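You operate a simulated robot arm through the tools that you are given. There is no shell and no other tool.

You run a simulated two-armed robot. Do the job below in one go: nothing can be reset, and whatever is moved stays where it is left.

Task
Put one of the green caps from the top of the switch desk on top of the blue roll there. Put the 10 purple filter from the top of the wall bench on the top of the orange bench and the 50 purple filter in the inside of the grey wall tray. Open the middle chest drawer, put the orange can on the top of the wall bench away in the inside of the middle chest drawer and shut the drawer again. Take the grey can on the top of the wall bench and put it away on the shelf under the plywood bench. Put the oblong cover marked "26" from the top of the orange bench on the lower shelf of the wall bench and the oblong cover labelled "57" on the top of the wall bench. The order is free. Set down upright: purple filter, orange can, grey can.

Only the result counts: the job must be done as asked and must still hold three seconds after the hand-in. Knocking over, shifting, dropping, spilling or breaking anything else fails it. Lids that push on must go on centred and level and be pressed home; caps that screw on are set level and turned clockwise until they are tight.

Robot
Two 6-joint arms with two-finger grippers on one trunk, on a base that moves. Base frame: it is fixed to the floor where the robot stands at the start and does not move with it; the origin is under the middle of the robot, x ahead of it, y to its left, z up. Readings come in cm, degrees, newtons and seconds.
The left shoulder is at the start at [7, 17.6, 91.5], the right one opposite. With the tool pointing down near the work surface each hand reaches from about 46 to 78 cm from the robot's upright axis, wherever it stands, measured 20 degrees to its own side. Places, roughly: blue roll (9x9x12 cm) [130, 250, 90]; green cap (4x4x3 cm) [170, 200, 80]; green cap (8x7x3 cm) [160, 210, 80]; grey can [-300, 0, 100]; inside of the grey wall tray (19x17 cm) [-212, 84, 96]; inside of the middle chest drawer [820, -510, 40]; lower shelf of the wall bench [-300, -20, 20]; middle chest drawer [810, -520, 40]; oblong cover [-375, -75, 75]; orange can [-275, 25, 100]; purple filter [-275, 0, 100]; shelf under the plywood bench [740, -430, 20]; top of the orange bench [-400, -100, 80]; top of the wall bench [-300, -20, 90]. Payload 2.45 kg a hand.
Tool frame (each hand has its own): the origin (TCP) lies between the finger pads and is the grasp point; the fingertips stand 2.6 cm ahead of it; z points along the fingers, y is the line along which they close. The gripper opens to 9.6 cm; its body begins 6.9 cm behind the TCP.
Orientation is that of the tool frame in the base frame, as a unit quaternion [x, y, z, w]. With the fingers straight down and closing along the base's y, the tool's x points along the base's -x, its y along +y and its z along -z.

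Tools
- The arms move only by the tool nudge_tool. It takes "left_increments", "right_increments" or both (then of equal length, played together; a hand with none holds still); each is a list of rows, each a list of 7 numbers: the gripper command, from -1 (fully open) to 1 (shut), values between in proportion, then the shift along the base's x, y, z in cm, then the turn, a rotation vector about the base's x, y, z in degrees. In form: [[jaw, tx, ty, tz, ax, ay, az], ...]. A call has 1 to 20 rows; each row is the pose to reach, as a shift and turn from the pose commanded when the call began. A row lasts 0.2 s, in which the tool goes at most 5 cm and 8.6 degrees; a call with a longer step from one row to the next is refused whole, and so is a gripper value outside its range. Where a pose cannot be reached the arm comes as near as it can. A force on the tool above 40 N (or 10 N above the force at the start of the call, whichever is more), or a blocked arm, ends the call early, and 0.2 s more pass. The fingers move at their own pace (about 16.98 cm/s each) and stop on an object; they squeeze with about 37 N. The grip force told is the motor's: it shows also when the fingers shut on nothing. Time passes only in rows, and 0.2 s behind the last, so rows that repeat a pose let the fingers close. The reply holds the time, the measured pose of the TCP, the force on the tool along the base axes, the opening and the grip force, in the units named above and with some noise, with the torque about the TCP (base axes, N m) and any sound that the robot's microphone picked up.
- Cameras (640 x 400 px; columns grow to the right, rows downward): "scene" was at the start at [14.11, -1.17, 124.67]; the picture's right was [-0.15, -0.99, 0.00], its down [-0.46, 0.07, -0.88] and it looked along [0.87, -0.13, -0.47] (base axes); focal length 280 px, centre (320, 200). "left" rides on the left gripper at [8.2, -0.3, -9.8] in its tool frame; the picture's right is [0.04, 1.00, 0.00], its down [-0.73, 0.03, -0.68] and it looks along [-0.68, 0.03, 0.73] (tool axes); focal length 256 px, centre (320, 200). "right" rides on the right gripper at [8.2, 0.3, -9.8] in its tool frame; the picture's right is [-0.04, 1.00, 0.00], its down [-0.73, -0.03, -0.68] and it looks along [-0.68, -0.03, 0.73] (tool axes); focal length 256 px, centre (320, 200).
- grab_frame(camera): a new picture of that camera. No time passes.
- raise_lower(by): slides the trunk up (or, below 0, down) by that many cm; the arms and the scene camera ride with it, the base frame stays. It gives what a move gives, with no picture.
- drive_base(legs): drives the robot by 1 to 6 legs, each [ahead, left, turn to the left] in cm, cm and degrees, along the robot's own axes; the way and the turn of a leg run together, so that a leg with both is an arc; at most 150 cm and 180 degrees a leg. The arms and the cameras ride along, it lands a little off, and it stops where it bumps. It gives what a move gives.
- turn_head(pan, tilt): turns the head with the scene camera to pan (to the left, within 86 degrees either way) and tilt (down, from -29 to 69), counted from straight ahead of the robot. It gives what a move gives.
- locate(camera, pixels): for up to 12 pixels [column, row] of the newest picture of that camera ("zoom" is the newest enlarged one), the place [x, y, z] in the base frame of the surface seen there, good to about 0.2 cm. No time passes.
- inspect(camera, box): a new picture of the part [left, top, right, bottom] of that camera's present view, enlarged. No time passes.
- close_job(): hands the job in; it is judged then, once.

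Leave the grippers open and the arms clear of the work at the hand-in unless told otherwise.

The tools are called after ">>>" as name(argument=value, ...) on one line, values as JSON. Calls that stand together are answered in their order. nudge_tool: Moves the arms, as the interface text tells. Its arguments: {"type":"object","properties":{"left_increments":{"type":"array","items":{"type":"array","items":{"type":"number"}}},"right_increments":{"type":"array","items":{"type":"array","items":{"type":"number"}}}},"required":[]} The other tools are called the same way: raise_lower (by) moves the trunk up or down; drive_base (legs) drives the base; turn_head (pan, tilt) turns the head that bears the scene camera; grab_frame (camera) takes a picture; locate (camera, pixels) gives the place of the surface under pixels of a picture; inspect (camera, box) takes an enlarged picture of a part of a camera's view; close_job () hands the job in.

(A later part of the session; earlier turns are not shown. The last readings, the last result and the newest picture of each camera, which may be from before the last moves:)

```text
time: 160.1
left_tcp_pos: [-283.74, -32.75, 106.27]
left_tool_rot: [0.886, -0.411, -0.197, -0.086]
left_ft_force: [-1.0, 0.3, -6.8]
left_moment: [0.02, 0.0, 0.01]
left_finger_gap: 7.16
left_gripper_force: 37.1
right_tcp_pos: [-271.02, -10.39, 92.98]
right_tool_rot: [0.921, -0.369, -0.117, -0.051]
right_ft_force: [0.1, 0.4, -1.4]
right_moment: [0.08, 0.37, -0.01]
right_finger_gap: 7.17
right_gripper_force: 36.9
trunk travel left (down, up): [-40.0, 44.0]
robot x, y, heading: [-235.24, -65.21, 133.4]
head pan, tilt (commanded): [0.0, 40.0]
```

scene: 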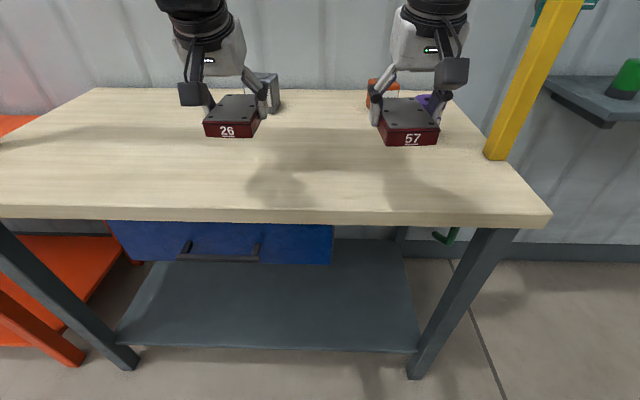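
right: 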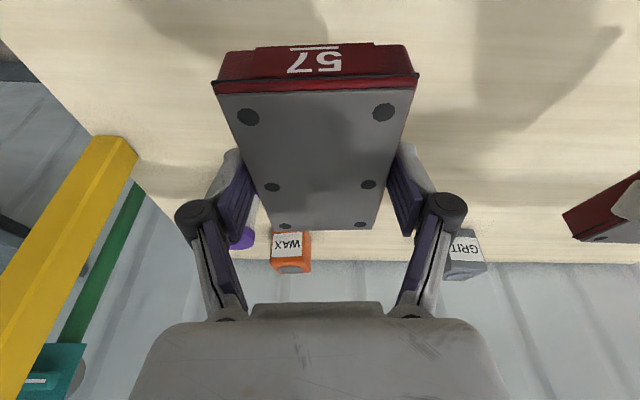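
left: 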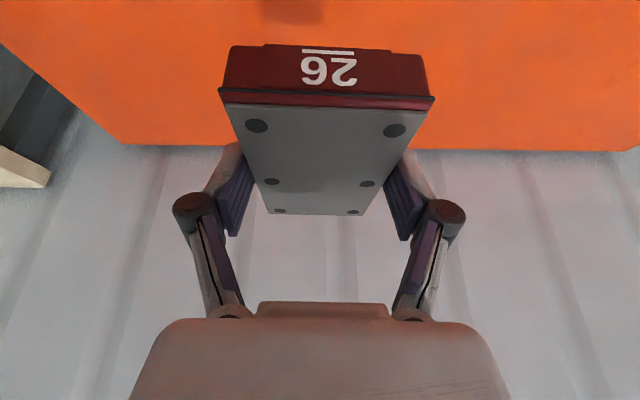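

Contact begins (load dropped to 1.4 N). 0.1 cm more, then open and lift.

>>> nudge_tool(right_increments=[[1, 0, 0, -0.1, 0, 0, 0], [0.2, 0, 0, -0.1, 0, 0, 0], [-0.5, 0, 0, -0.1, 0, 0, 0], [-0.8, 0, 0, -0.1, 0, 0, 0], [-0.8, 0, 0, 2, 0, 0, 0], [-0.8, 0, 0, 6, 0, 0, 0], [-0.8, 1, -1, 10, 0, 0, 0], [-1, 3, -3.1, 13, 0, 0, 0]])

>>> grab_frame(camera="scene")

>>> grab_frame(camera="right")

```text
time: 161.9
left_tcp_pos: [-283.56, -32.95, 106.21]
left_tool_rot: [0.886, -0.41, -0.199, -0.086]
left_ft_force: [-0.2, -0.6, -6.0]
left_moment: [-0.02, -0.01, -0.01]
left_finger_gap: 7.17
left_gripper_force: 36.9
right_tcp_pos: [-267.94, -13.66, 106.36]
right_tool_rot: [0.921, -0.368, -0.116, -0.052]
right_ft_force: [0.5, 0.2, 0.8]
right_moment: [0.02, 0.01, -0.04]
right_finger_gap: 9.62
right_gripper_force: 0.0
trunk travel left (down, up): [-40.0, 44.0]
robot x, y, heading: [-235.18, -65.53, 133.4]
head pan, tilt (commanded): [0.0, 40.0]
```

```text
taken
```

scene: 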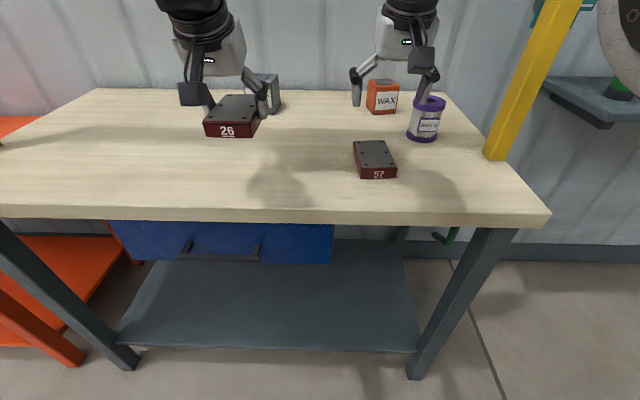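

```text
taken
```

right: 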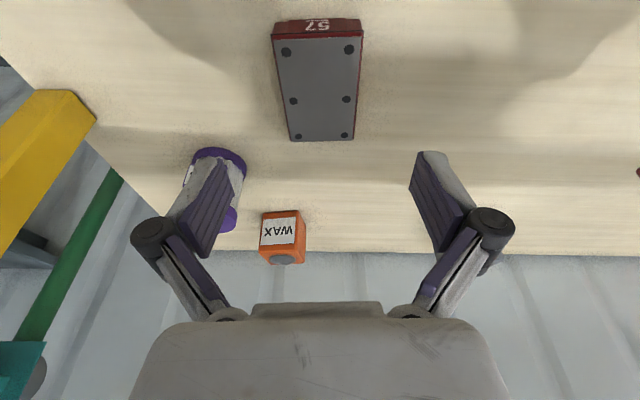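

57 lies flat on the wall bench. Next 26 goes to the lower shelf right of the drawer with the left hand. I back off 22 cm, straighten the right hand and swing it outward so it will pass beside the bench, then drive 32 cm right.

>>> drive_base(legs=[[-22, 0, 0]])

>>> nudge_tool(right_increments=[[-1, 4, 0.4, 0, -5.4, -5.2, -1], [-1, 8, 0.9, 0, -10.8, -10.4, -3], [-1, 12, 1.4, 0, -10.8, -10.4, -3], [-1, 16, 1.8, 0, -10.8, -10.4, -3], [-1, 19.9, 2.3, 0, -10.8, -10.4, -3]])

>>> drive_base(legs=[[0, -32, 0]])

>>> grab_frame(camera="scene")

```text
time: 163.6
left_tcp_pos: [-268.71, -48.77, 106.23]
left_tool_rot: [0.886, -0.411, -0.198, -0.086]
left_ft_force: [0.3, 0.4, -6.3]
left_moment: [-0.03, 0.01, -0.01]
left_finger_gap: 7.16
left_gripper_force: 36.9
right_tcp_pos: [-252.91, -29.56, 106.25]
right_tool_rot: [0.921, -0.369, -0.117, -0.051]
right_ft_force: [-0.6, -1.3, 0.9]
right_moment: [0.0, -0.02, 0.0]
right_finger_gap: 9.59
right_gripper_force: 0.1
trunk travel left (down, up): [-40.0, 44.0]
robot x, y, heading: [-220.21, -81.03, 133.2]
head pan, tilt (commanded): [0.0, 40.0]
```

```text
time: 164.8
left_tcp_pos: [-268.48, -48.73, 106.13]
left_tool_rot: [0.886, -0.411, -0.198, -0.086]
left_ft_force: [0.5, -0.2, -5.2]
left_moment: [0.01, 0.03, 0.04]
left_finger_gap: 7.18
left_gripper_force: 37.0
right_tcp_pos: [-232.92, -27.1, 106.16]
right_tool_rot: [0.918, -0.396, 0.005, 0.0]
right_ft_force: [0.3, 0.5, -0.1]
right_moment: [-0.01, 0.06, 0.01]
right_finger_gap: 9.63
right_gripper_force: 0.1
trunk travel left (down, up): [-40.0, 44.0]
robot x, y, heading: [-220.11, -80.91, 133.4]
head pan, tilt (commanded): [0.0, 40.0]
```

```text
time: 166.9
left_tcp_pos: [-244.97, -26.6, 106.08]
left_tool_rot: [0.886, -0.411, -0.197, -0.086]
left_ft_force: [-1.0, 0.0, -6.4]
left_moment: [-0.06, -0.03, 0.02]
left_finger_gap: 7.17
left_gripper_force: 37.1
right_tcp_pos: [-209.59, -4.92, 106.06]
right_tool_rot: [0.918, -0.397, 0.004, 0.0]
right_ft_force: [-0.1, 1.6, 0.0]
right_moment: [-0.01, -0.02, -0.01]
right_finger_gap: 9.59
right_gripper_force: 0.1
trunk travel left (down, up): [-40.0, 44.0]
robot x, y, heading: [-196.34, -58.33, 133.4]
head pan, tilt (commanded): [0.0, 40.0]
```

```text
taken
```

scene: 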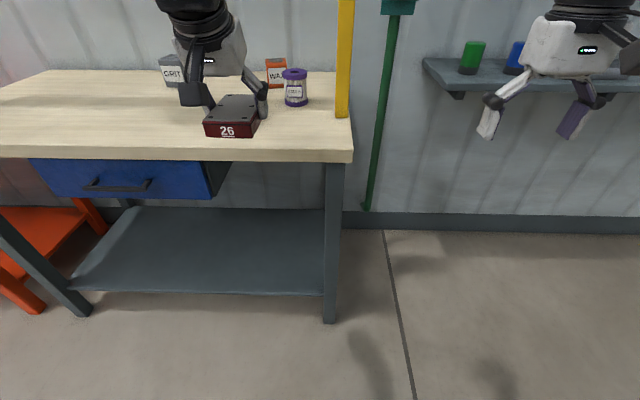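

Left hand with 26 is in front of the open part of the shelf and 9 cm before the bench edge. I lower the trunk by 40 cm.

>>> raise_lower(by=-39.5)

>>> turn_head(pan=5, tilt=35)

>>> grab_frame(camera="scene")

```text
time: 170.7
left_tcp_pos: [-244.92, -26.61, 66.6]
left_tool_rot: [0.886, -0.411, -0.197, -0.086]
left_ft_force: [0.1, 0.1, -5.3]
left_moment: [-0.02, -0.02, 0.01]
left_finger_gap: 7.17
left_gripper_force: 37.0
right_tcp_pos: [-209.42, -4.95, 66.64]
right_tool_rot: [0.918, -0.396, 0.005, 0.0]
right_ft_force: [-0.1, -0.9, 0.8]
right_moment: [0.04, 0.0, 0.03]
right_finger_gap: 9.58
right_gripper_force: 0.1
trunk travel left (down, up): [-0.5, 83.5]
robot x, y, heading: [-196.82, -58.54, 133.1]
head pan, tilt (commanded): [0.0, 40.0]
```

```text
time: 171.4
left_tcp_pos: [-244.88, -26.55, 66.58]
left_tool_rot: [0.886, -0.41, -0.197, -0.086]
left_ft_force: [0.0, -0.3, -5.4]
left_moment: [-0.04, -0.04, -0.01]
left_finger_gap: 7.16
left_gripper_force: 37.2
right_tcp_pos: [-209.44, -4.92, 66.64]
right_tool_rot: [0.918, -0.397, 0.006, 0.0]
right_ft_force: [-0.9, -0.6, 0.4]
right_moment: [0.0, -0.01, 0.03]
right_finger_gap: 9.57
right_gripper_force: 0.1
trunk travel left (down, up): [-0.5, 83.5]
robot x, y, heading: [-196.17, -58.69, 133.3]
head pan, tilt (commanded): [5.0, 35.0]
```

```text
taken
```

scene: 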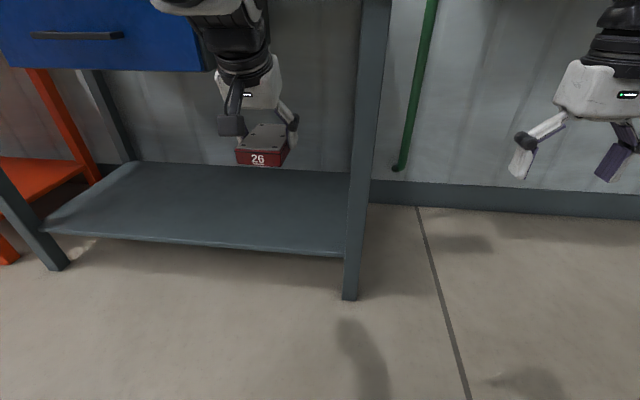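

I lower the left hand step by step to about z 40 in front of the shelf.

>>> nudge_tool(left_increments=[[1, 0, 0, -4.5, 0, 0, 0], [1, 0, 0, -9, 0, 0, 0], [1, 0, 0, -13.5, 0, 0, 0], [1, 0, 0, -18, 0, 0, 0], [1, 0, 0, -22.5, 0, 0, 0], [1, 0, 0, -27, 0, 0, 0]])

>>> grab_frame(camera="scene")

>>> grab_frame(camera="left")

```text
time: 172.8
left_tcp_pos: [-246.39, -27.08, 41.2]
left_tool_rot: [0.893, -0.388, -0.197, -0.115]
left_ft_force: [0.3, -0.4, -6.5]
left_moment: [-0.04, -0.02, 0.0]
left_finger_gap: 7.16
left_gripper_force: 36.7
left hand out of reach, approached as far as the arm can: row 6
right_tcp_pos: [-209.47, -4.91, 66.63]
right_tool_rot: [0.919, -0.395, 0.005, -0.002]
right_ft_force: [-0.6, 0.6, 0.1]
right_moment: [0.01, 0.02, -0.01]
right_finger_gap: 9.6
right_gripper_force: 0.0
trunk travel left (down, up): [-0.5, 83.5]
robot x, y, heading: [-196.41, -58.8, 133.2]
head pan, tilt (commanded): [5.0, 35.0]
```

```text
taken
```

scene: 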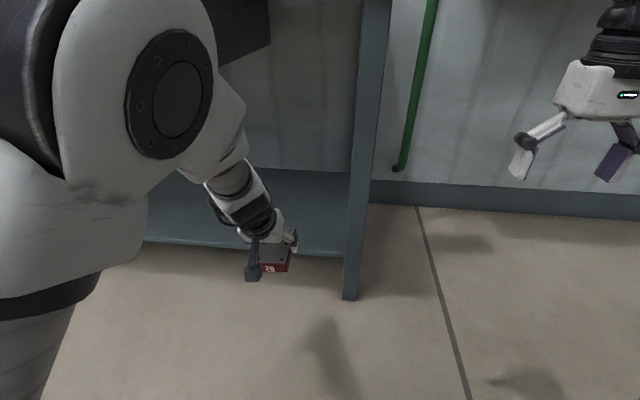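

```text
taken
```

left: 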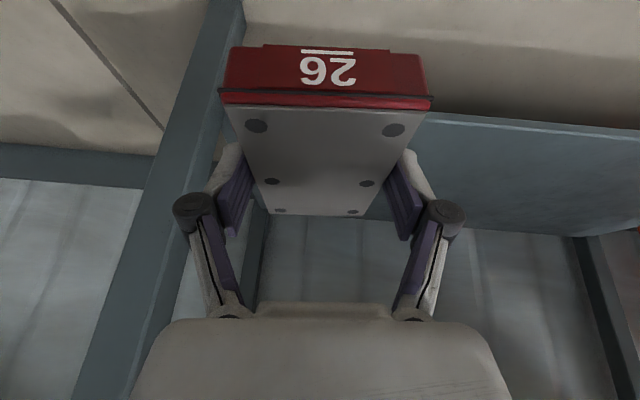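

At this steep pose the wrist nears its limit (tool almost in line with the forearm). Farther out should work, so I raise the hand to z ≈50 first and check the orientation.

>>> nudge_tool(left_increments=[[1, 0, 0, 4.5, 0, 0, 0], [1, 0, 0, 9, 0, 0, 0], [1, 0, 0, 9, 0, 0, 0]])

```text
time: 173.6
left_tcp_pos: [-245.57, -26.93, 48.72]
left_tool_rot: [0.889, -0.406, -0.192, -0.094]
left_ft_force: [0.1, -0.8, -6.0]
left_moment: [-0.03, -0.02, -0.02]
left_finger_gap: 7.2
left_gripper_force: 36.6
right_tcp_pos: [-209.46, -4.96, 66.55]
right_tool_rot: [0.918, -0.396, 0.005, -0.001]
right_ft_force: [0.1, -0.4, 0.0]
right_moment: [0.0, -0.03, 0.0]
right_finger_gap: 9.6
right_gripper_force: 0.0
trunk travel left (down, up): [-0.5, 83.5]
robot x, y, heading: [-196.76, -59.0, 133.1]
head pan, tilt (commanded): [5.0, 35.0]
```

Orientation is back. I drive 12 cm ahead; the hand enters under the bench top at z≈49, above the shelf.

>>> drive_base(legs=[[12, 0, 0]])

>>> nudge_tool(left_increments=[[1, -2.9, 3.1, -1, 0, 0, 0], [1, -5.8, 6.2, -2, 0, 0, 0], [1, -8.5, 9.0, -3, 0, 0, 0], [1, -11, 11.6, -4, 0, 0, 0]])

>>> grab_frame(camera="scene")

>>> grab_frame(camera="left")

```text
time: 174.8
left_tcp_pos: [-253.89, -18.02, 48.95]
left_tool_rot: [0.888, -0.406, -0.196, -0.094]
left_ft_force: [0.6, 0.3, -6.0]
left_moment: [-0.03, -0.01, 0.02]
left_finger_gap: 7.18
left_gripper_force: 36.6
right_tcp_pos: [-217.85, 3.84, 66.56]
right_tool_rot: [0.918, -0.396, 0.006, -0.001]
right_ft_force: [0.5, 0.2, 0.5]
right_moment: [0.01, 0.01, 0.02]
right_finger_gap: 9.6
right_gripper_force: 0.1
trunk travel left (down, up): [-0.5, 83.5]
robot x, y, heading: [-204.81, -49.91, 133.3]
head pan, tilt (commanded): [5.0, 35.0]
```

```text
time: 175.8
left_tcp_pos: [-264.85, -6.42, 44.67]
left_tool_rot: [0.888, -0.407, -0.195, -0.094]
left_ft_force: [0.0, 0.0, -5.2]
left_moment: [-0.02, -0.02, 0.04]
left_finger_gap: 7.18
left_gripper_force: 36.9
right_tcp_pos: [-217.83, 3.89, 66.55]
right_tool_rot: [0.918, -0.396, 0.006, 0.0]
right_ft_force: [-0.1, 0.4, -0.7]
right_moment: [0.02, 0.01, -0.02]
right_finger_gap: 9.57
right_gripper_force: 0.0
trunk travel left (down, up): [-0.5, 83.5]
robot x, y, heading: [-205.41, -49.59, 133.4]
head pan, tilt (commanded): [5.0, 35.0]
```

```text
taken
```

scene: 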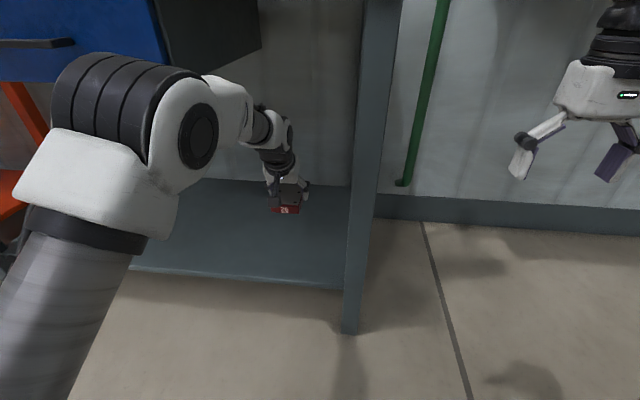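

```text
taken
```

left: 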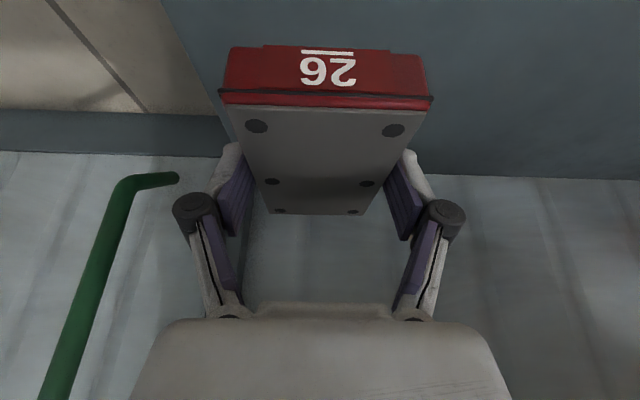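

The cover hovers 24 cm above the shelf, inside its front edge. I lower it in steps to about z 27, going 2 cm further in.

>>> nudge_tool(left_increments=[[1, -0.5, 0.5, -4.5, 0, 0, 0], [1, -0.9, 1.0, -9, 0, 0, 0], [1, -1.4, 1.5, -13, 0, 0, 0], [1, -1.4, 1.5, -16.5, 0, 0, 0], [1, -1.4, 1.5, -16.5, 0, 0, 0]])

>>> grab_frame(camera="scene")

>>> grab_frame(camera="left")

```text
time: 177.0
left_tcp_pos: [-266.28, -4.98, 28.23]
left_tool_rot: [0.888, -0.406, -0.195, -0.093]
left_ft_force: [-0.5, 0.3, -7.0]
left_moment: [-0.05, -0.01, -0.02]
left_finger_gap: 7.16
left_gripper_force: 36.5
right_tcp_pos: [-217.77, 3.99, 66.61]
right_tool_rot: [0.918, -0.397, 0.006, 0.0]
right_ft_force: [-0.3, 0.2, 0.5]
right_moment: [-0.01, -0.02, 0.01]
right_finger_gap: 9.61
right_gripper_force: 0.0
trunk travel left (down, up): [-0.5, 83.5]
robot x, y, heading: [-204.73, -49.96, 133.5]
head pan, tilt (commanded): [5.0, 35.0]
```

```text
taken
```

scene: 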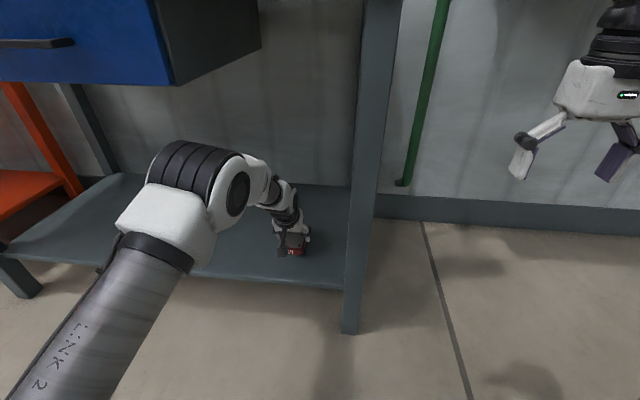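

```text
taken
```

left: 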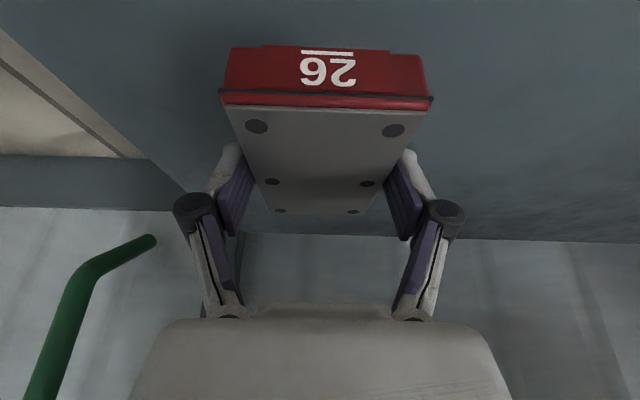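

Cover bottom is about 5 cm above the shelf. I continue down near contact.

>>> nudge_tool(left_increments=[[1, 0, 0, -2.5, 0, 0, 0], [1, 0, 0, -4.0, 0, 0, 0], [1, 0, 0, -4.6, 0, 0, 0], [1, 0, 0, -4.8, 0, 0, 0], [1, 0, 0, -4.8, 0, 0, 0]])

>>> inspect(camera="scene", box=[220, 160, 380, 300])

```text
time: 178.2
left_tcp_pos: [-266.3, -5.03, 23.59]
left_tool_rot: [0.888, -0.406, -0.195, -0.094]
left_ft_force: [0.5, 0.7, -6.2]
left_moment: [-0.01, -0.02, -0.01]
left_finger_gap: 7.18
left_gripper_force: 36.8
right_tcp_pos: [-217.7, 3.9, 66.61]
right_tool_rot: [0.918, -0.396, 0.006, -0.001]
right_ft_force: [-0.2, 0.0, 0.0]
right_moment: [-0.01, 0.05, 0.0]
right_finger_gap: 9.59
right_gripper_force: 0.1
trunk travel left (down, up): [-0.5, 83.5]
robot x, y, heading: [-205.1, -49.91, 133.3]
head pan, tilt (commanded): [5.0, 35.0]
```

```text
2.86 times, centred on (300, 230) of scene
```

zoom: 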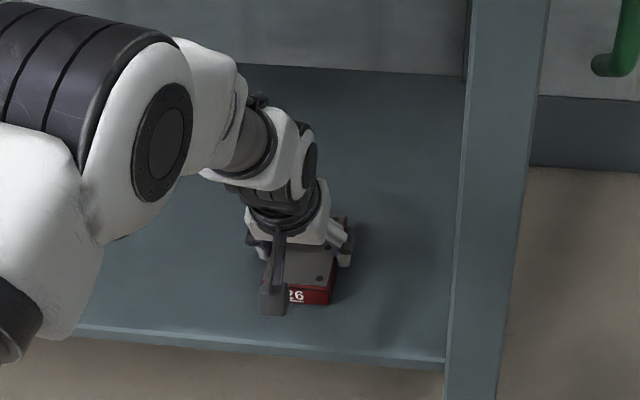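

Just about 0.2 cm above. I lower in tiny steps to contact.

>>> nudge_tool(left_increments=[[1, 0, 0, -0.15, 0, 0, 0], [1, 0, 0, -0.3, 0, 0, 0], [1, 0, 0, -0.45, 0, 0, 0], [1, 0, 0, -0.45, 0, 0, 0]])

```text
time: 179.2
left_tcp_pos: [-266.27, -4.86, 23.33]
left_tool_rot: [0.887, -0.407, -0.197, -0.095]
left_ft_force: [2.4, -1.6, 9.9]
left_moment: [-0.86, -0.07, 0.1]
left_finger_gap: 7.17
left_gripper_force: 37.3
right_tcp_pos: [-217.63, 3.9, 66.71]
right_tool_rot: [0.918, -0.396, 0.003, 0.0]
right_ft_force: [-0.3, -1.3, -0.1]
right_moment: [-0.02, 0.03, -0.02]
right_finger_gap: 9.59
right_gripper_force: 0.0
trunk travel left (down, up): [-0.5, 83.5]
robot x, y, heading: [-204.94, -50.1, 133.2]
head pan, tilt (commanded): [5.0, 35.0]
```

Contact (about 16 N). I release and lift the hand, then withdraw it.

>>> nudge_tool(left_increments=[[0.2, 0, 0, 0.15, 0, 0, 0], [-0.5, 0, 0, 0.2, 0, 0, 0], [-0.8, 0, 0, 0.3, 0, 0, 0], [-0.8, 0, 0, 2.5, 0, 0, 0], [-0.8, 0, 0, 6.5, 0, 0, 0], [-0.8, 0.5, -0.5, 11, 0, 0, 0], [-0.8, 1.0, -1.0, 15.5, 0, 0, 0], [-0.8, 1.5, -1.5, 20, 0, 0, 0], [-0.8, 2.9, -3.1, 23, 0, 0, 0], [-0.8, 5.5, -5.8, 25, 0, 0, 0], [-1, 8.5, -9, 26, 0, 0, 0], [-1, 11, -11.6, 27, 0, 0, 0]])

>>> grab_frame(camera="scene")

>>> grab_frame(camera="left")

```text
time: 181.8
left_tcp_pos: [-255.12, -16.68, 50.22]
left_tool_rot: [0.887, -0.407, -0.197, -0.095]
left_ft_force: [0.2, -0.9, 0.8]
left_moment: [0.02, 0.0, 0.01]
left_finger_gap: 9.6
left_gripper_force: 0.0
right_tcp_pos: [-217.88, 3.92, 66.65]
right_tool_rot: [0.918, -0.396, 0.005, -0.001]
right_ft_force: [0.2, -0.1, 0.5]
right_moment: [-0.05, -0.02, 0.02]
right_finger_gap: 9.6
right_gripper_force: 0.0
trunk travel left (down, up): [-0.5, 83.5]
robot x, y, heading: [-204.82, -49.75, 133.4]
head pan, tilt (commanded): [5.0, 35.0]
```

```text
taken
```

scene: 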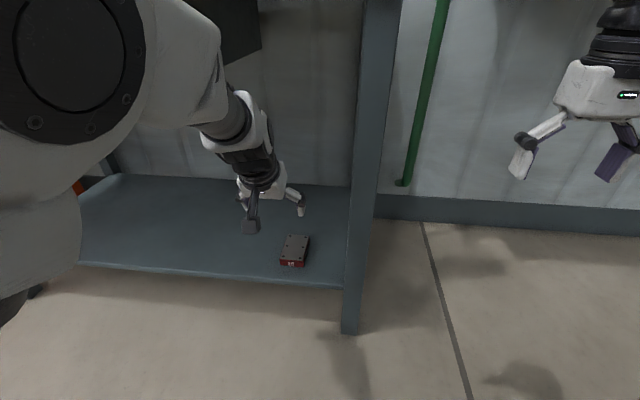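

```text
taken
```

left: 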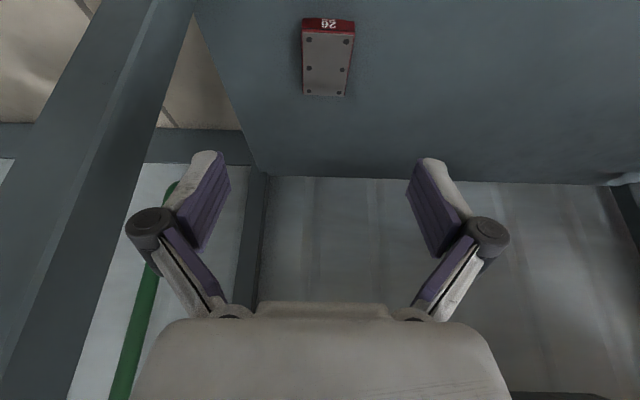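

Cover 26 rests on the lower shelf. I back off 25 cm, raise the trunk again and bring the left hand up straight.

>>> drive_base(legs=[[-25, 0, 0]])

>>> raise_lower(by=39.5)

>>> nudge_tool(left_increments=[[-1, 0, 0, 4.5, 0, 0, 0], [-1, 0, 0, 9, 0, 0, 0], [-1, 0, 0, 13.5, -6.1, -5.7, 1], [-1, 0, 0, 18, -12.1, -11.5, 2], [-1, 0, 0, 21, -18.2, -17.2, 3]])

>>> turn_head(pan=20, tilt=30)

>>> grab_frame(camera="scene")

```text
time: 183.6
left_tcp_pos: [-237.95, -34.87, 50.32]
left_tool_rot: [0.887, -0.407, -0.195, -0.094]
left_ft_force: [-0.5, -0.3, 0.0]
left_moment: [0.0, -0.01, 0.03]
left_finger_gap: 9.59
left_gripper_force: 0.1
right_tcp_pos: [-200.59, -14.25, 66.76]
right_tool_rot: [0.918, -0.397, 0.006, -0.001]
right_ft_force: [0.3, 0.1, -0.3]
right_moment: [-0.03, 0.01, 0.04]
right_finger_gap: 9.6
right_gripper_force: 0.0
trunk travel left (down, up): [-0.5, 83.5]
robot x, y, heading: [-187.83, -67.98, 133.4]
head pan, tilt (commanded): [5.0, 35.0]
```

```text
time: 187.4
left_tcp_pos: [-237.99, -34.81, 89.66]
left_tool_rot: [0.887, -0.407, -0.196, -0.094]
left_ft_force: [-0.6, -0.1, -0.4]
left_moment: [0.0, -0.01, 0.0]
left_finger_gap: 9.6
left_gripper_force: 0.0
right_tcp_pos: [-200.59, -14.3, 106.12]
right_tool_rot: [0.918, -0.397, 0.005, 0.0]
right_ft_force: [-0.2, 0.5, 0.0]
right_moment: [0.01, -0.01, -0.02]
right_finger_gap: 9.6
right_gripper_force: 0.0
trunk travel left (down, up): [-40.0, 44.0]
robot x, y, heading: [-187.84, -67.95, 133.1]
head pan, tilt (commanded): [5.0, 35.0]
```

```text
time: 188.6
left_tcp_pos: [-238.35, -34.77, 110.77]
left_tool_rot: [0.921, -0.389, 0.005, -0.007]
left_ft_force: [0.0, -0.2, 0.1]
left_moment: [-0.02, 0.0, -0.02]
left_finger_gap: 9.64
left_gripper_force: 0.1
right_tcp_pos: [-200.78, -14.21, 106.05]
right_tool_rot: [0.918, -0.397, 0.005, -0.001]
right_ft_force: [0.2, -0.3, -0.9]
right_moment: [-0.05, -0.03, 0.0]
right_finger_gap: 9.58
right_gripper_force: 0.1
trunk travel left (down, up): [-40.0, 44.0]
robot x, y, heading: [-187.72, -67.78, 133.2]
head pan, tilt (commanded): [5.0, 35.0]
```

```text
time: 189.4
left_tcp_pos: [-238.09, -34.96, 110.75]
left_tool_rot: [0.92, -0.391, 0.002, -0.009]
left_ft_force: [-0.7, -0.3, 0.0]
left_moment: [-0.02, -0.01, 0.0]
left_finger_gap: 9.6
left_gripper_force: 0.1
right_tcp_pos: [-200.51, -14.37, 106.24]
right_tool_rot: [0.918, -0.396, 0.005, -0.001]
right_ft_force: [-0.7, 0.0, -0.3]
right_moment: [0.0, -0.01, -0.01]
right_finger_gap: 9.59
right_gripper_force: 0.0
trunk travel left (down, up): [-40.0, 44.0]
robot x, y, heading: [-187.56, -68.25, 133.1]
head pan, tilt (commanded): [20.0, 30.0]
```

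```text
taken
```

scene: 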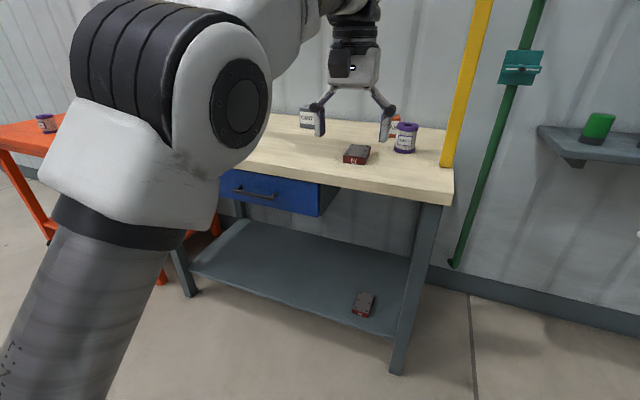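

All good so far: 26 on the lower shelf, 57 on top. Next the two cans: left hand for GRIT, right hand for WAX. I bring the right hand inward (away from the yellow post's line), raise the trunk 10 cm and drive left, then ahead.

>>> nudge_tool(right_increments=[[-1, -2.5, -2.3, 0, 0, 0, 0], [-1, -5, -4.6, 0, 0, 0, 0], [-1, -7.3, -6.8, 0, 0, 0, 0]])

>>> raise_lower(by=10)

>>> drive_base(legs=[[0, 32.5, 0], [47, 0, 0]])

>>> turn_head(pan=0, tilt=35)

>>> grab_frame(camera="scene")

>>> grab_frame(camera="left")

>>> grab_frame(camera="right")

```text
time: 190.2
left_tcp_pos: [-238.26, -35.01, 110.77]
left_tool_rot: [0.92, -0.391, 0.004, -0.009]
left_ft_force: [0.8, 0.7, 0.0]
left_moment: [0.02, -0.03, -0.02]
left_finger_gap: 9.61
left_gripper_force: 0.1
right_tcp_pos: [-207.85, -21.28, 106.15]
right_tool_rot: [0.917, -0.398, 0.004, 0.0]
right_ft_force: [-0.3, 0.0, -1.2]
right_moment: [0.0, -0.03, -0.02]
right_finger_gap: 9.59
right_gripper_force: 0.1
trunk travel left (down, up): [-40.0, 44.0]
robot x, y, heading: [-187.81, -68.03, 133.1]
head pan, tilt (commanded): [20.0, 30.0]
```

```text
time: 191.5
left_tcp_pos: [-238.15, -34.98, 120.71]
left_tool_rot: [0.921, -0.39, 0.003, -0.008]
left_ft_force: [-0.2, -0.1, 0.6]
left_moment: [-0.01, 0.0, 0.02]
left_finger_gap: 9.6
left_gripper_force: 0.1
right_tcp_pos: [-207.89, -21.11, 116.17]
right_tool_rot: [0.918, -0.396, 0.005, -0.001]
right_ft_force: [-0.3, -0.1, 1.0]
right_moment: [-0.01, -0.02, 0.03]
right_finger_gap: 9.59
right_gripper_force: 0.0
trunk travel left (down, up): [-50.0, 34.0]
robot x, y, heading: [-187.64, -67.96, 133.3]
head pan, tilt (commanded): [20.0, 30.0]
```

```text
time: 196.1
left_tcp_pos: [-293.39, -22.42, 120.77]
left_tool_rot: [0.92, -0.393, 0.003, -0.008]
left_ft_force: [-0.4, -0.4, -0.5]
left_moment: [0.0, 0.03, 0.01]
left_finger_gap: 9.59
left_gripper_force: 0.0
right_tcp_pos: [-263.24, -8.82, 116.17]
right_tool_rot: [0.917, -0.398, 0.005, -0.001]
right_ft_force: [0.3, 0.7, -0.3]
right_moment: [0.02, -0.01, 0.0]
right_finger_gap: 9.61
right_gripper_force: 0.0
trunk travel left (down, up): [-50.0, 34.0]
robot x, y, heading: [-243.57, -55.98, 132.9]
head pan, tilt (commanded): [20.0, 30.0]
```

```text
time: 196.9
left_tcp_pos: [-293.4, -22.47, 120.8]
left_tool_rot: [0.919, -0.393, 0.002, -0.008]
left_ft_force: [0.4, 0.1, 0.2]
left_moment: [-0.01, -0.01, 0.0]
left_finger_gap: 9.6
left_gripper_force: 0.0
right_tcp_pos: [-263.12, -8.83, 116.12]
right_tool_rot: [0.917, -0.399, 0.005, 0.0]
right_ft_force: [-0.1, 0.5, -0.6]
right_moment: [0.04, 0.02, -0.02]
right_finger_gap: 9.62
right_gripper_force: 0.2
trunk travel left (down, up): [-50.0, 34.0]
robot x, y, heading: [-242.85, -56.01, 132.8]
head pan, tilt (commanded): [0.0, 35.0]
```

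```text
taken
```

scene: 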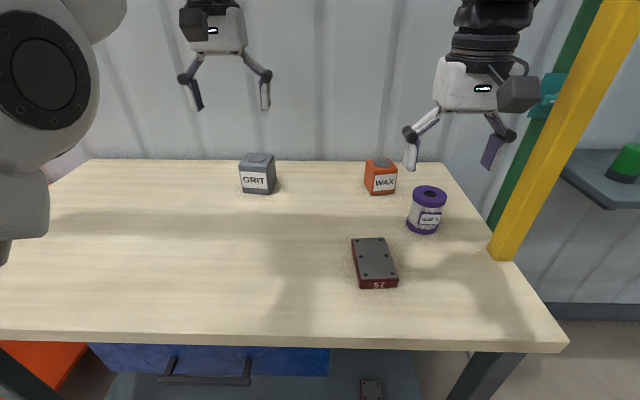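

```text
taken
```

left: 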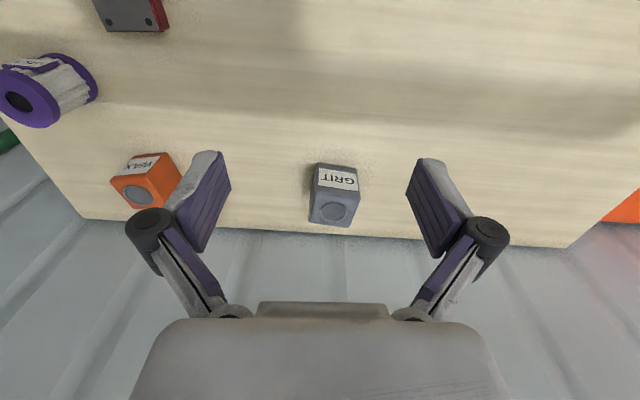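

```text
taken
```

right: 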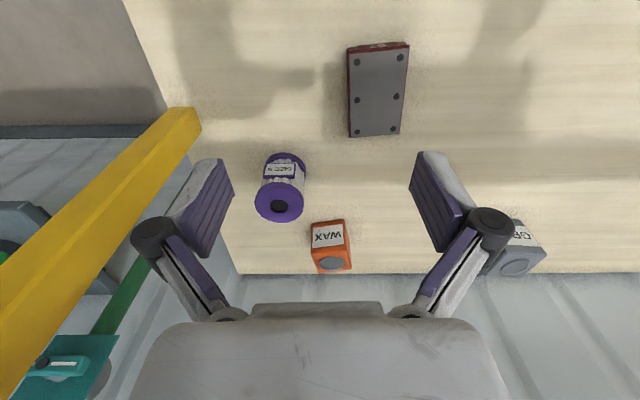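

Good view. I zoom on GRIT (left picture) and WAX (right picture).

>>> inspect(camera="left", box=[294, 150, 374, 240])

>>> locate(camera="zoom", pixels=[[110, 68], [260, 72], [72, 300], [264, 320], [95, 180], [275, 190], [170, 260], [170, 130], [60, 60]])

>>> inspect(camera="right", box=[290, 205, 370, 285])

```text
4.44 times, centred on (334, 195) of left
```

zoom: 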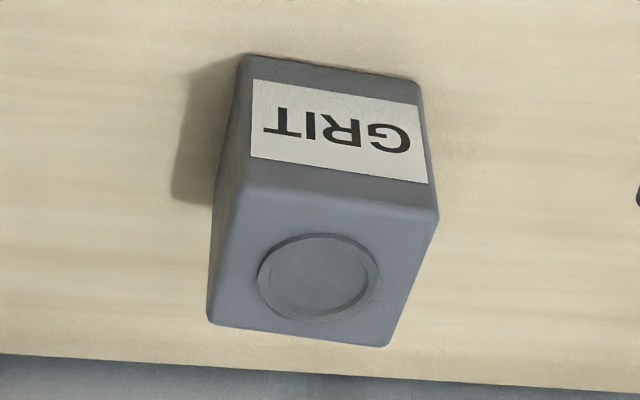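

```text
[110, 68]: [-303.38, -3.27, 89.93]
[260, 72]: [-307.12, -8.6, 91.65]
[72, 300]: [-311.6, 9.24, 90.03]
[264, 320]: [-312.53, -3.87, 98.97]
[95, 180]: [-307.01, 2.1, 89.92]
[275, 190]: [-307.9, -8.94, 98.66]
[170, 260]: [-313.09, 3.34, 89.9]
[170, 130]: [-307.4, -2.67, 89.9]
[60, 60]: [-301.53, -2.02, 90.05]
```

```text
5.00 times, centred on (330, 245) of right
```

zoom: 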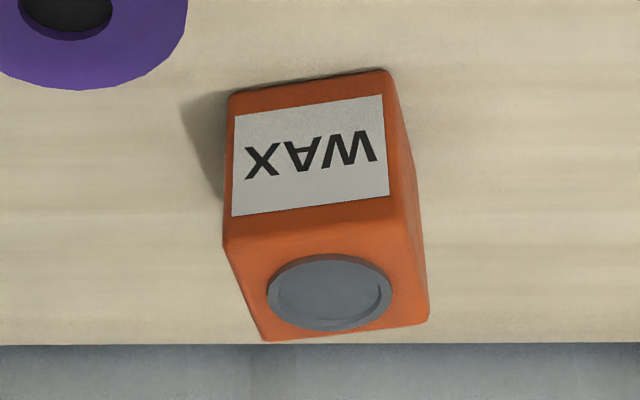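

>>> locate(camera="zoom", pixels=[[232, 240], [398, 225], [265, 335], [424, 318], [330, 290], [335, 235], [300, 200], [360, 335], [410, 260], [405, 150]])

>>> inspect(camera="left", box=[294, 150, 374, 240])

>>> locate(camera="zoom", pixels=[[240, 190], [432, 218], [215, 320], [385, 340], [318, 275], [320, 225], [320, 325], [225, 250], [410, 285], [330, 130]])

```text
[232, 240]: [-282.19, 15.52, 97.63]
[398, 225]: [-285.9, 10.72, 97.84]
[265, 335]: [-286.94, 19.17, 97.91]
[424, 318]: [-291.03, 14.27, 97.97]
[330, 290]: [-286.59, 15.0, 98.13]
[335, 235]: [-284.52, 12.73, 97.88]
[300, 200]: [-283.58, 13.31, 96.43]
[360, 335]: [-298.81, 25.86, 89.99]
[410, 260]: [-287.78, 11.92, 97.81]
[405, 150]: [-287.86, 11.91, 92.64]
```

```text
4.44 times, centred on (334, 195) of left
```

zoom: 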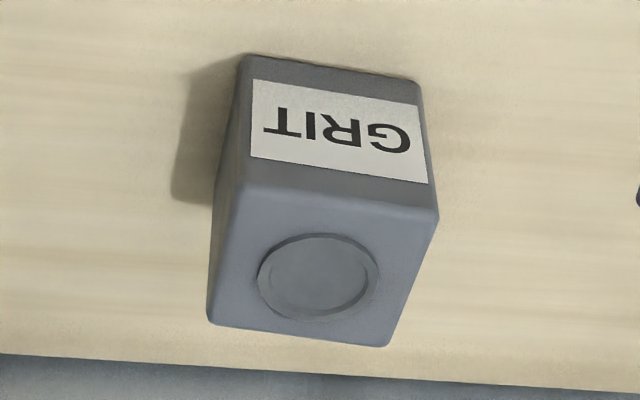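

```text
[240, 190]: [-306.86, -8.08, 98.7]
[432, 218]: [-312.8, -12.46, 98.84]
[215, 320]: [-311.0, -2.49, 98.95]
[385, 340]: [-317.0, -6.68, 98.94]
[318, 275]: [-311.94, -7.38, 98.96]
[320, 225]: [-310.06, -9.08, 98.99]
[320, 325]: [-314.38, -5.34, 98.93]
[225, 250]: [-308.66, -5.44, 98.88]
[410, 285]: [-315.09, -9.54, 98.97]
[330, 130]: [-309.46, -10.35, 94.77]
```

WAX: centre (-286.5,14.9), 6 cm square, turned +11°, height 7.9. GRIT: centre (-311.9,-7.4), about 7.3 cm square, turned −7°, height 9. Both are ~82 cm ahead, so I go 5.5 cm closer first.

>>> drive_base(legs=[[5.5, 0, 0]])

>>> nudge_tool(left_increments=[[-1, 0, 0, -2, -0.6, 0.7, -3.8], [-1, 0, 0, -4, -0.6, 0.7, -7.6]], right_increments=[[-1, 0, 0, 0, 0, 0, 5.5], [-1, 0, 0, 0, 0, 0, 10.9]])

```text
time: 197.8
left_tcp_pos: [-297.0, -18.49, 120.88]
left_tool_rot: [0.92, -0.393, 0.003, -0.008]
left_ft_force: [-0.2, 0.2, -0.7]
left_moment: [-0.05, -0.02, -0.02]
left_finger_gap: 9.58
left_gripper_force: 0.1
right_tcp_pos: [-266.7, -4.97, 116.19]
right_tool_rot: [0.917, -0.399, 0.005, 0.0]
right_ft_force: [-1.4, 0.6, 0.3]
right_moment: [0.01, -0.02, -0.01]
right_finger_gap: 9.61
right_gripper_force: 0.1
trunk travel left (down, up): [-50.0, 34.0]
robot x, y, heading: [-246.78, -51.68, 133.2]
head pan, tilt (commanded): [0.0, 35.0]
```

```text
time: 198.4
left_tcp_pos: [-297.37, -18.39, 116.71]
left_tool_rot: [0.892, -0.452, 0.001, -0.001]
left_ft_force: [0.0, 0.3, -0.9]
left_moment: [0.01, 0.02, 0.0]
left_finger_gap: 9.61
left_gripper_force: 0.1
right_tcp_pos: [-266.76, -4.86, 116.11]
right_tool_rot: [0.951, -0.31, 0.006, 0.0]
right_ft_force: [0.5, 0.4, -0.4]
right_moment: [-0.01, -0.05, 0.0]
right_finger_gap: 9.59
right_gripper_force: 0.0
trunk travel left (down, up): [-50.0, 34.0]
robot x, y, heading: [-246.32, -51.94, 133.0]
head pan, tilt (commanded): [0.0, 35.0]
```

Now both hands tilt 20° and move above the cans, stopping at z≈106.

>>> nudge_tool(left_increments=[[-1, 0, 0, -1, 5.4, 3.9, 0], [-1, -2.5, 1.9, -3, 10.8, 7.9, 0], [-1, -5.5, 4.1, -5, 16.2, 11.8, 0], [-1, -8.5, 6.3, -7, 16.2, 11.8, 0], [-1, -11.5, 8.5, -9, 16.2, 11.8, 0], [-1, -14.5, 10.75, -11, 16.2, 11.8, 0], [-1, -14.5, 10.75, -11, 16.2, 11.8, 0], [-1, -14.5, 10.75, -11, 16.2, 11.8, 0]], right_increments=[[-1, 0, 0, -0.5, 3.9, 5.4, 0], [-1, -3, 3, -2, 7.9, 10.8, 0], [-1, -6.2, 6.2, -4, 11.8, 16.2, 0], [-1, -9.5, 9.5, -6, 11.8, 16.2, 0], [-1, -12.8, 12.9, -7.5, 11.8, 16.2, 0], [-1, -16.1, 16.2, -9, 11.8, 16.2, 0], [-1, -19.4, 19.5, -10.5, 11.8, 16.2, 0], [-1, -19.4, 19.5, -10.5, 11.8, 16.2, 0]])

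>>> grab_frame(camera="left")

>>> grab_frame(camera="right")

>>> grab_frame(camera="scene")

```text
refused: row 4 steps farther than a row can; nothing moved
```

```text
taken
```

left: 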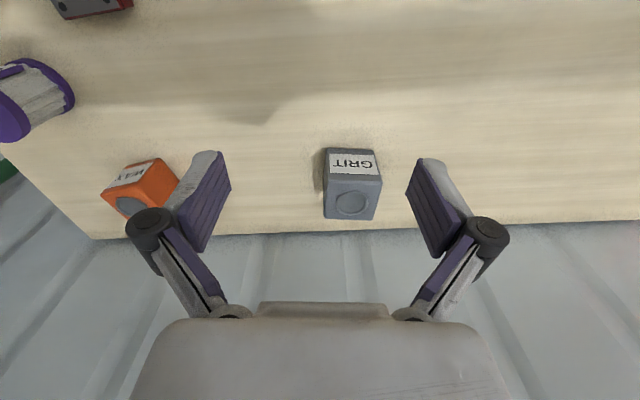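

```text
taken
```

right: 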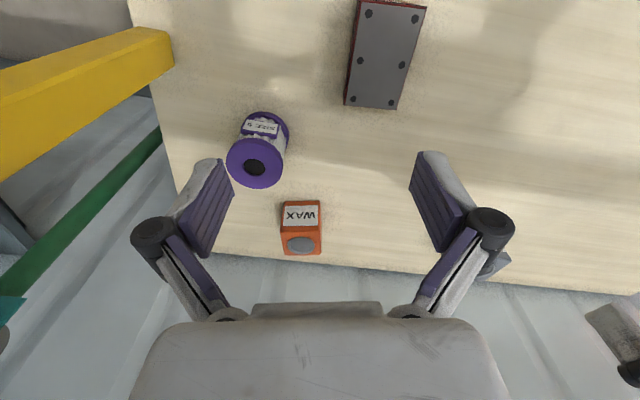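

```text
taken
```

scene: 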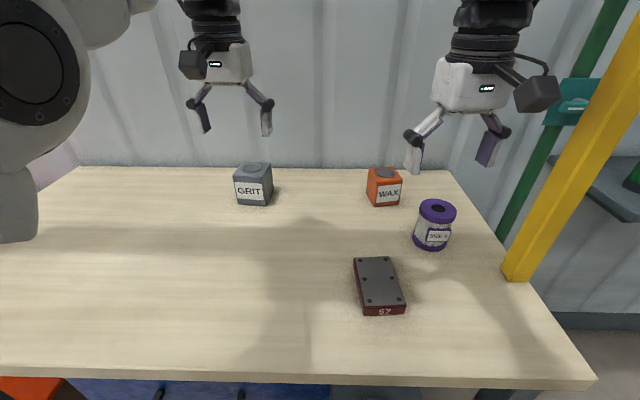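

One step was slightly too long; nothing moved. Both tools now look square to the cans. I repeat with shorter steps.

>>> nudge_tool(left_increments=[[-1, 0, 0, -1, 5.4, 3.9, 0], [-1, -2.5, 1.9, -3, 10.8, 7.9, 0], [-1, -5.5, 4.1, -5, 16.2, 11.8, 0], [-1, -8.5, 6.3, -7, 16.2, 11.8, 0], [-1, -11.5, 8.5, -9, 16.2, 11.8, 0], [-1, -14.5, 10.75, -11, 16.2, 11.8, 0], [-1, -14.5, 10.75, -11, 16.2, 11.8, 0], [-1, -14.5, 10.75, -11, 16.2, 11.8, 0]], right_increments=[[-1, 0, 0, -0.5, 3.9, 5.4, 0], [-1, -2.8, 2.8, -2, 7.9, 10.8, 0], [-1, -5.8, 5.9, -4, 11.8, 16.2, 0], [-1, -8.9, 9.0, -5.8, 11.8, 16.2, 0], [-1, -12, 12.1, -7.5, 11.8, 16.2, 0], [-1, -15.1, 15.2, -9, 11.8, 16.2, 0], [-1, -18, 18.1, -10, 11.8, 16.2, 0], [-1, -19.4, 19.5, -10.5, 11.8, 16.2, 0]])

>>> grab_frame(camera="left")

>>> grab_frame(camera="right")

>>> grab_frame(camera="scene")

```text
time: 200.2
left_tcp_pos: [-311.78, -7.67, 105.75]
left_tool_rot: [0.878, -0.445, -0.155, -0.079]
left_ft_force: [-0.2, 1.0, 0.0]
left_moment: [0.02, -0.04, 0.0]
left_finger_gap: 9.6
left_gripper_force: 0.0
right_tcp_pos: [-286.16, 14.63, 105.75]
right_tool_rot: [0.937, -0.306, -0.16, -0.055]
right_ft_force: [-0.2, 0.2, -0.3]
right_moment: [-0.03, -0.01, 0.04]
right_finger_gap: 9.58
right_gripper_force: 0.2
right hand out of reach, approached as far as the arm can: row 1, 2
trunk travel left (down, up): [-50.0, 34.0]
robot x, y, heading: [-246.59, -52.06, 133.0]
head pan, tilt (commanded): [0.0, 35.0]
```

```text
taken
```

left: 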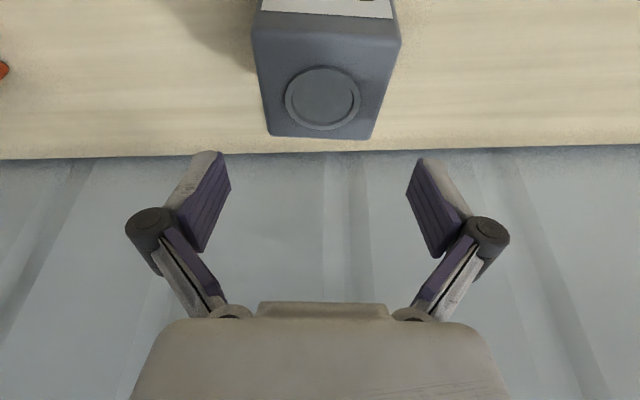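

```text
taken
```

right: 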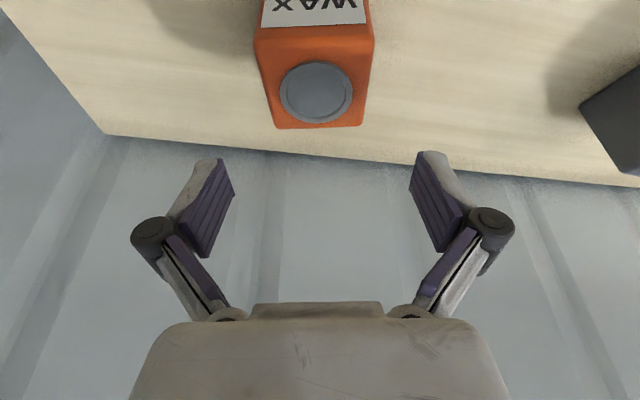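

```text
taken
```

scene: 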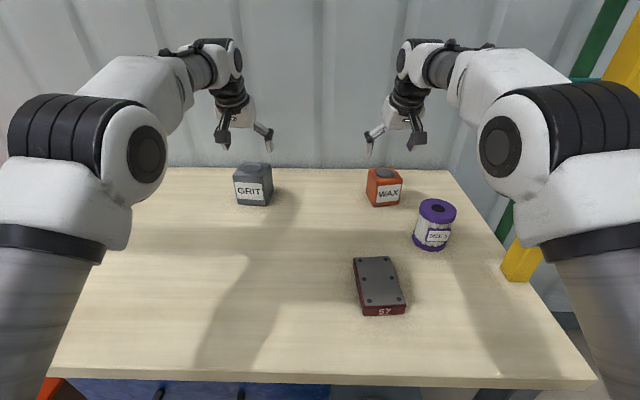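

Both hands are above the cans. The right elbow looks near the yellow post; I locate points on both to know the gap.

>>> locate(camera="scene", pixels=[[505, 150], [570, 100], [610, 110], [635, 140], [630, 170], [600, 80], [522, 260], [515, 262], [590, 230], [545, 75], [470, 90]])

```text
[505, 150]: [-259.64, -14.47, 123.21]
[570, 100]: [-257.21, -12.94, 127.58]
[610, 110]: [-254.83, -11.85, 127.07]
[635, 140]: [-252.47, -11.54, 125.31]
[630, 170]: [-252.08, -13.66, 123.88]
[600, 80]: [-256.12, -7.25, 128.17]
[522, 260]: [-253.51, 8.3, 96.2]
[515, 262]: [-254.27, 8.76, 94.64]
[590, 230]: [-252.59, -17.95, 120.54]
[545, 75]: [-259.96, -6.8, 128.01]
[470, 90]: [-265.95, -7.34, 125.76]
```

The elbow is over 10 cm clear of the post. Both cans are centred between the fingers (lids at columns 322 and 316). I lower: left to z 96, right to z 95.

>>> nudge_tool(left_increments=[[-1, 0, 0, -3.5, 0, 0, 0], [-1, 0, 0, -7, 0, 0, 0], [-1, 0, 0, -9.7, 0, 0, 0], [-1, 0, 0, -9.7, 0, 0, 0]], right_increments=[[-1, 0, 0, -3.5, 0, 0, 0], [-1, -0.1, 0.1, -7, 0, 0, 0], [-1, -0.1, 0.1, -10.7, 0, 0, 0], [-1, -0.1, 0.1, -10.7, 0, 0, 0]])

>>> grab_frame(camera="left")

>>> grab_frame(camera="right")

```text
time: 201.2
left_tcp_pos: [-311.48, -7.73, 96.02]
left_tool_rot: [0.878, -0.446, -0.155, -0.08]
left_ft_force: [0.8, -0.4, -0.4]
left_moment: [-0.03, 0.01, 0.03]
left_finger_gap: 9.59
left_gripper_force: 0.1
right_tcp_pos: [-286.2, 14.6, 95.01]
right_tool_rot: [0.937, -0.306, -0.161, -0.056]
right_ft_force: [0.5, -0.4, 0.1]
right_moment: [0.02, 0.0, 0.01]
right_finger_gap: 9.6
right_gripper_force: 0.1
trunk travel left (down, up): [-50.0, 34.0]
robot x, y, heading: [-247.03, -51.9, 132.9]
head pan, tilt (commanded): [0.0, 35.0]
```

```text
taken
```

left: 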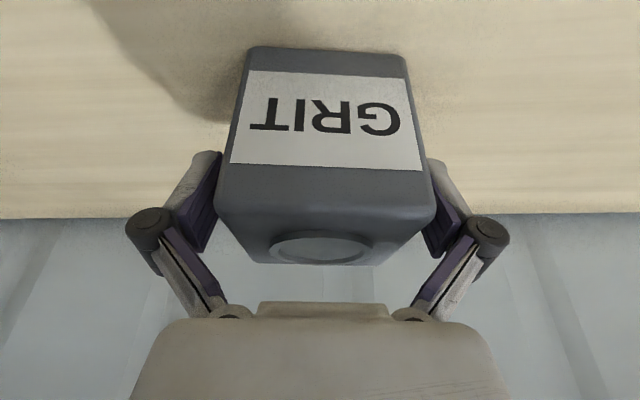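

```text
taken
```

right: 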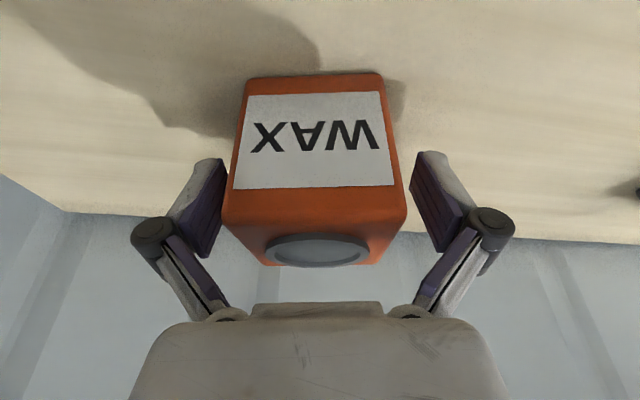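

Both cans are between the fingers. I make tiny sideways corrections and close.

>>> nudge_tool(left_increments=[[-1, -0.15, -0.1, 0, 0, 0, 0], [0, -0.15, -0.1, 0, 0, 0, 0], [1, -0.15, -0.1, 0, 0, 0, 0], [1, -0.15, -0.1, 0, 0, 0, 0], [1, -0.15, -0.1, 0, 0, 0, 0]], right_increments=[[-1, 0.18, 0.24, 0, 0, 0, 0], [0, 0.18, 0.24, 0, 0, 0, 0], [1, 0.18, 0.24, 0, 0, 0, 0], [1, 0.18, 0.24, 0, 0, 0, 0], [1, 0.18, 0.24, 0, 0, 0, 0]])

>>> grab_frame(camera="left")

>>> grab_frame(camera="right")

```text
time: 202.4
left_tcp_pos: [-311.74, -7.83, 96.15]
left_tool_rot: [0.877, -0.446, -0.157, -0.081]
left_ft_force: [0.3, 3.3, 1.9]
left_moment: [-0.15, 0.1, -0.01]
left_finger_gap: 8.01
left_gripper_force: 37.3
right_tcp_pos: [-285.93, 15.05, 95.04]
right_tool_rot: [0.937, -0.305, -0.161, -0.055]
right_ft_force: [-0.9, -1.7, 6.7]
right_moment: [0.02, -0.06, 0.04]
right_finger_gap: 6.96
right_gripper_force: 37.1
trunk travel left (down, up): [-50.0, 34.0]
robot x, y, heading: [-246.76, -51.66, 132.8]
head pan, tilt (commanded): [0.0, 35.0]
```

```text
taken
```

left: 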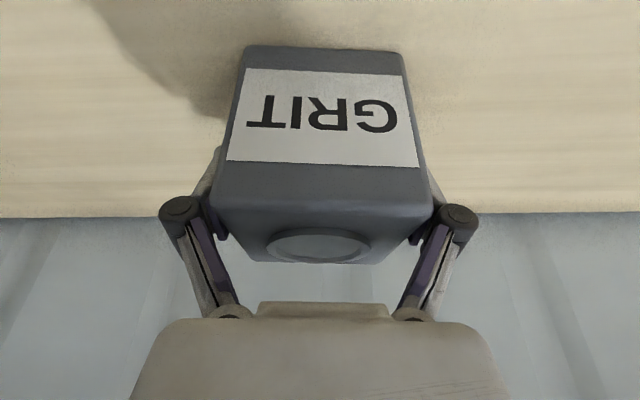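

```text
taken
```

right: 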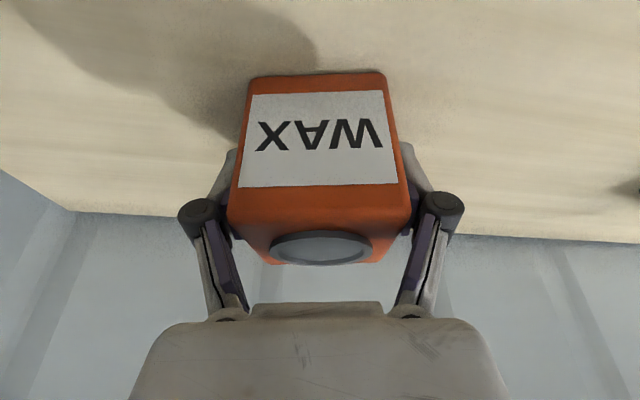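

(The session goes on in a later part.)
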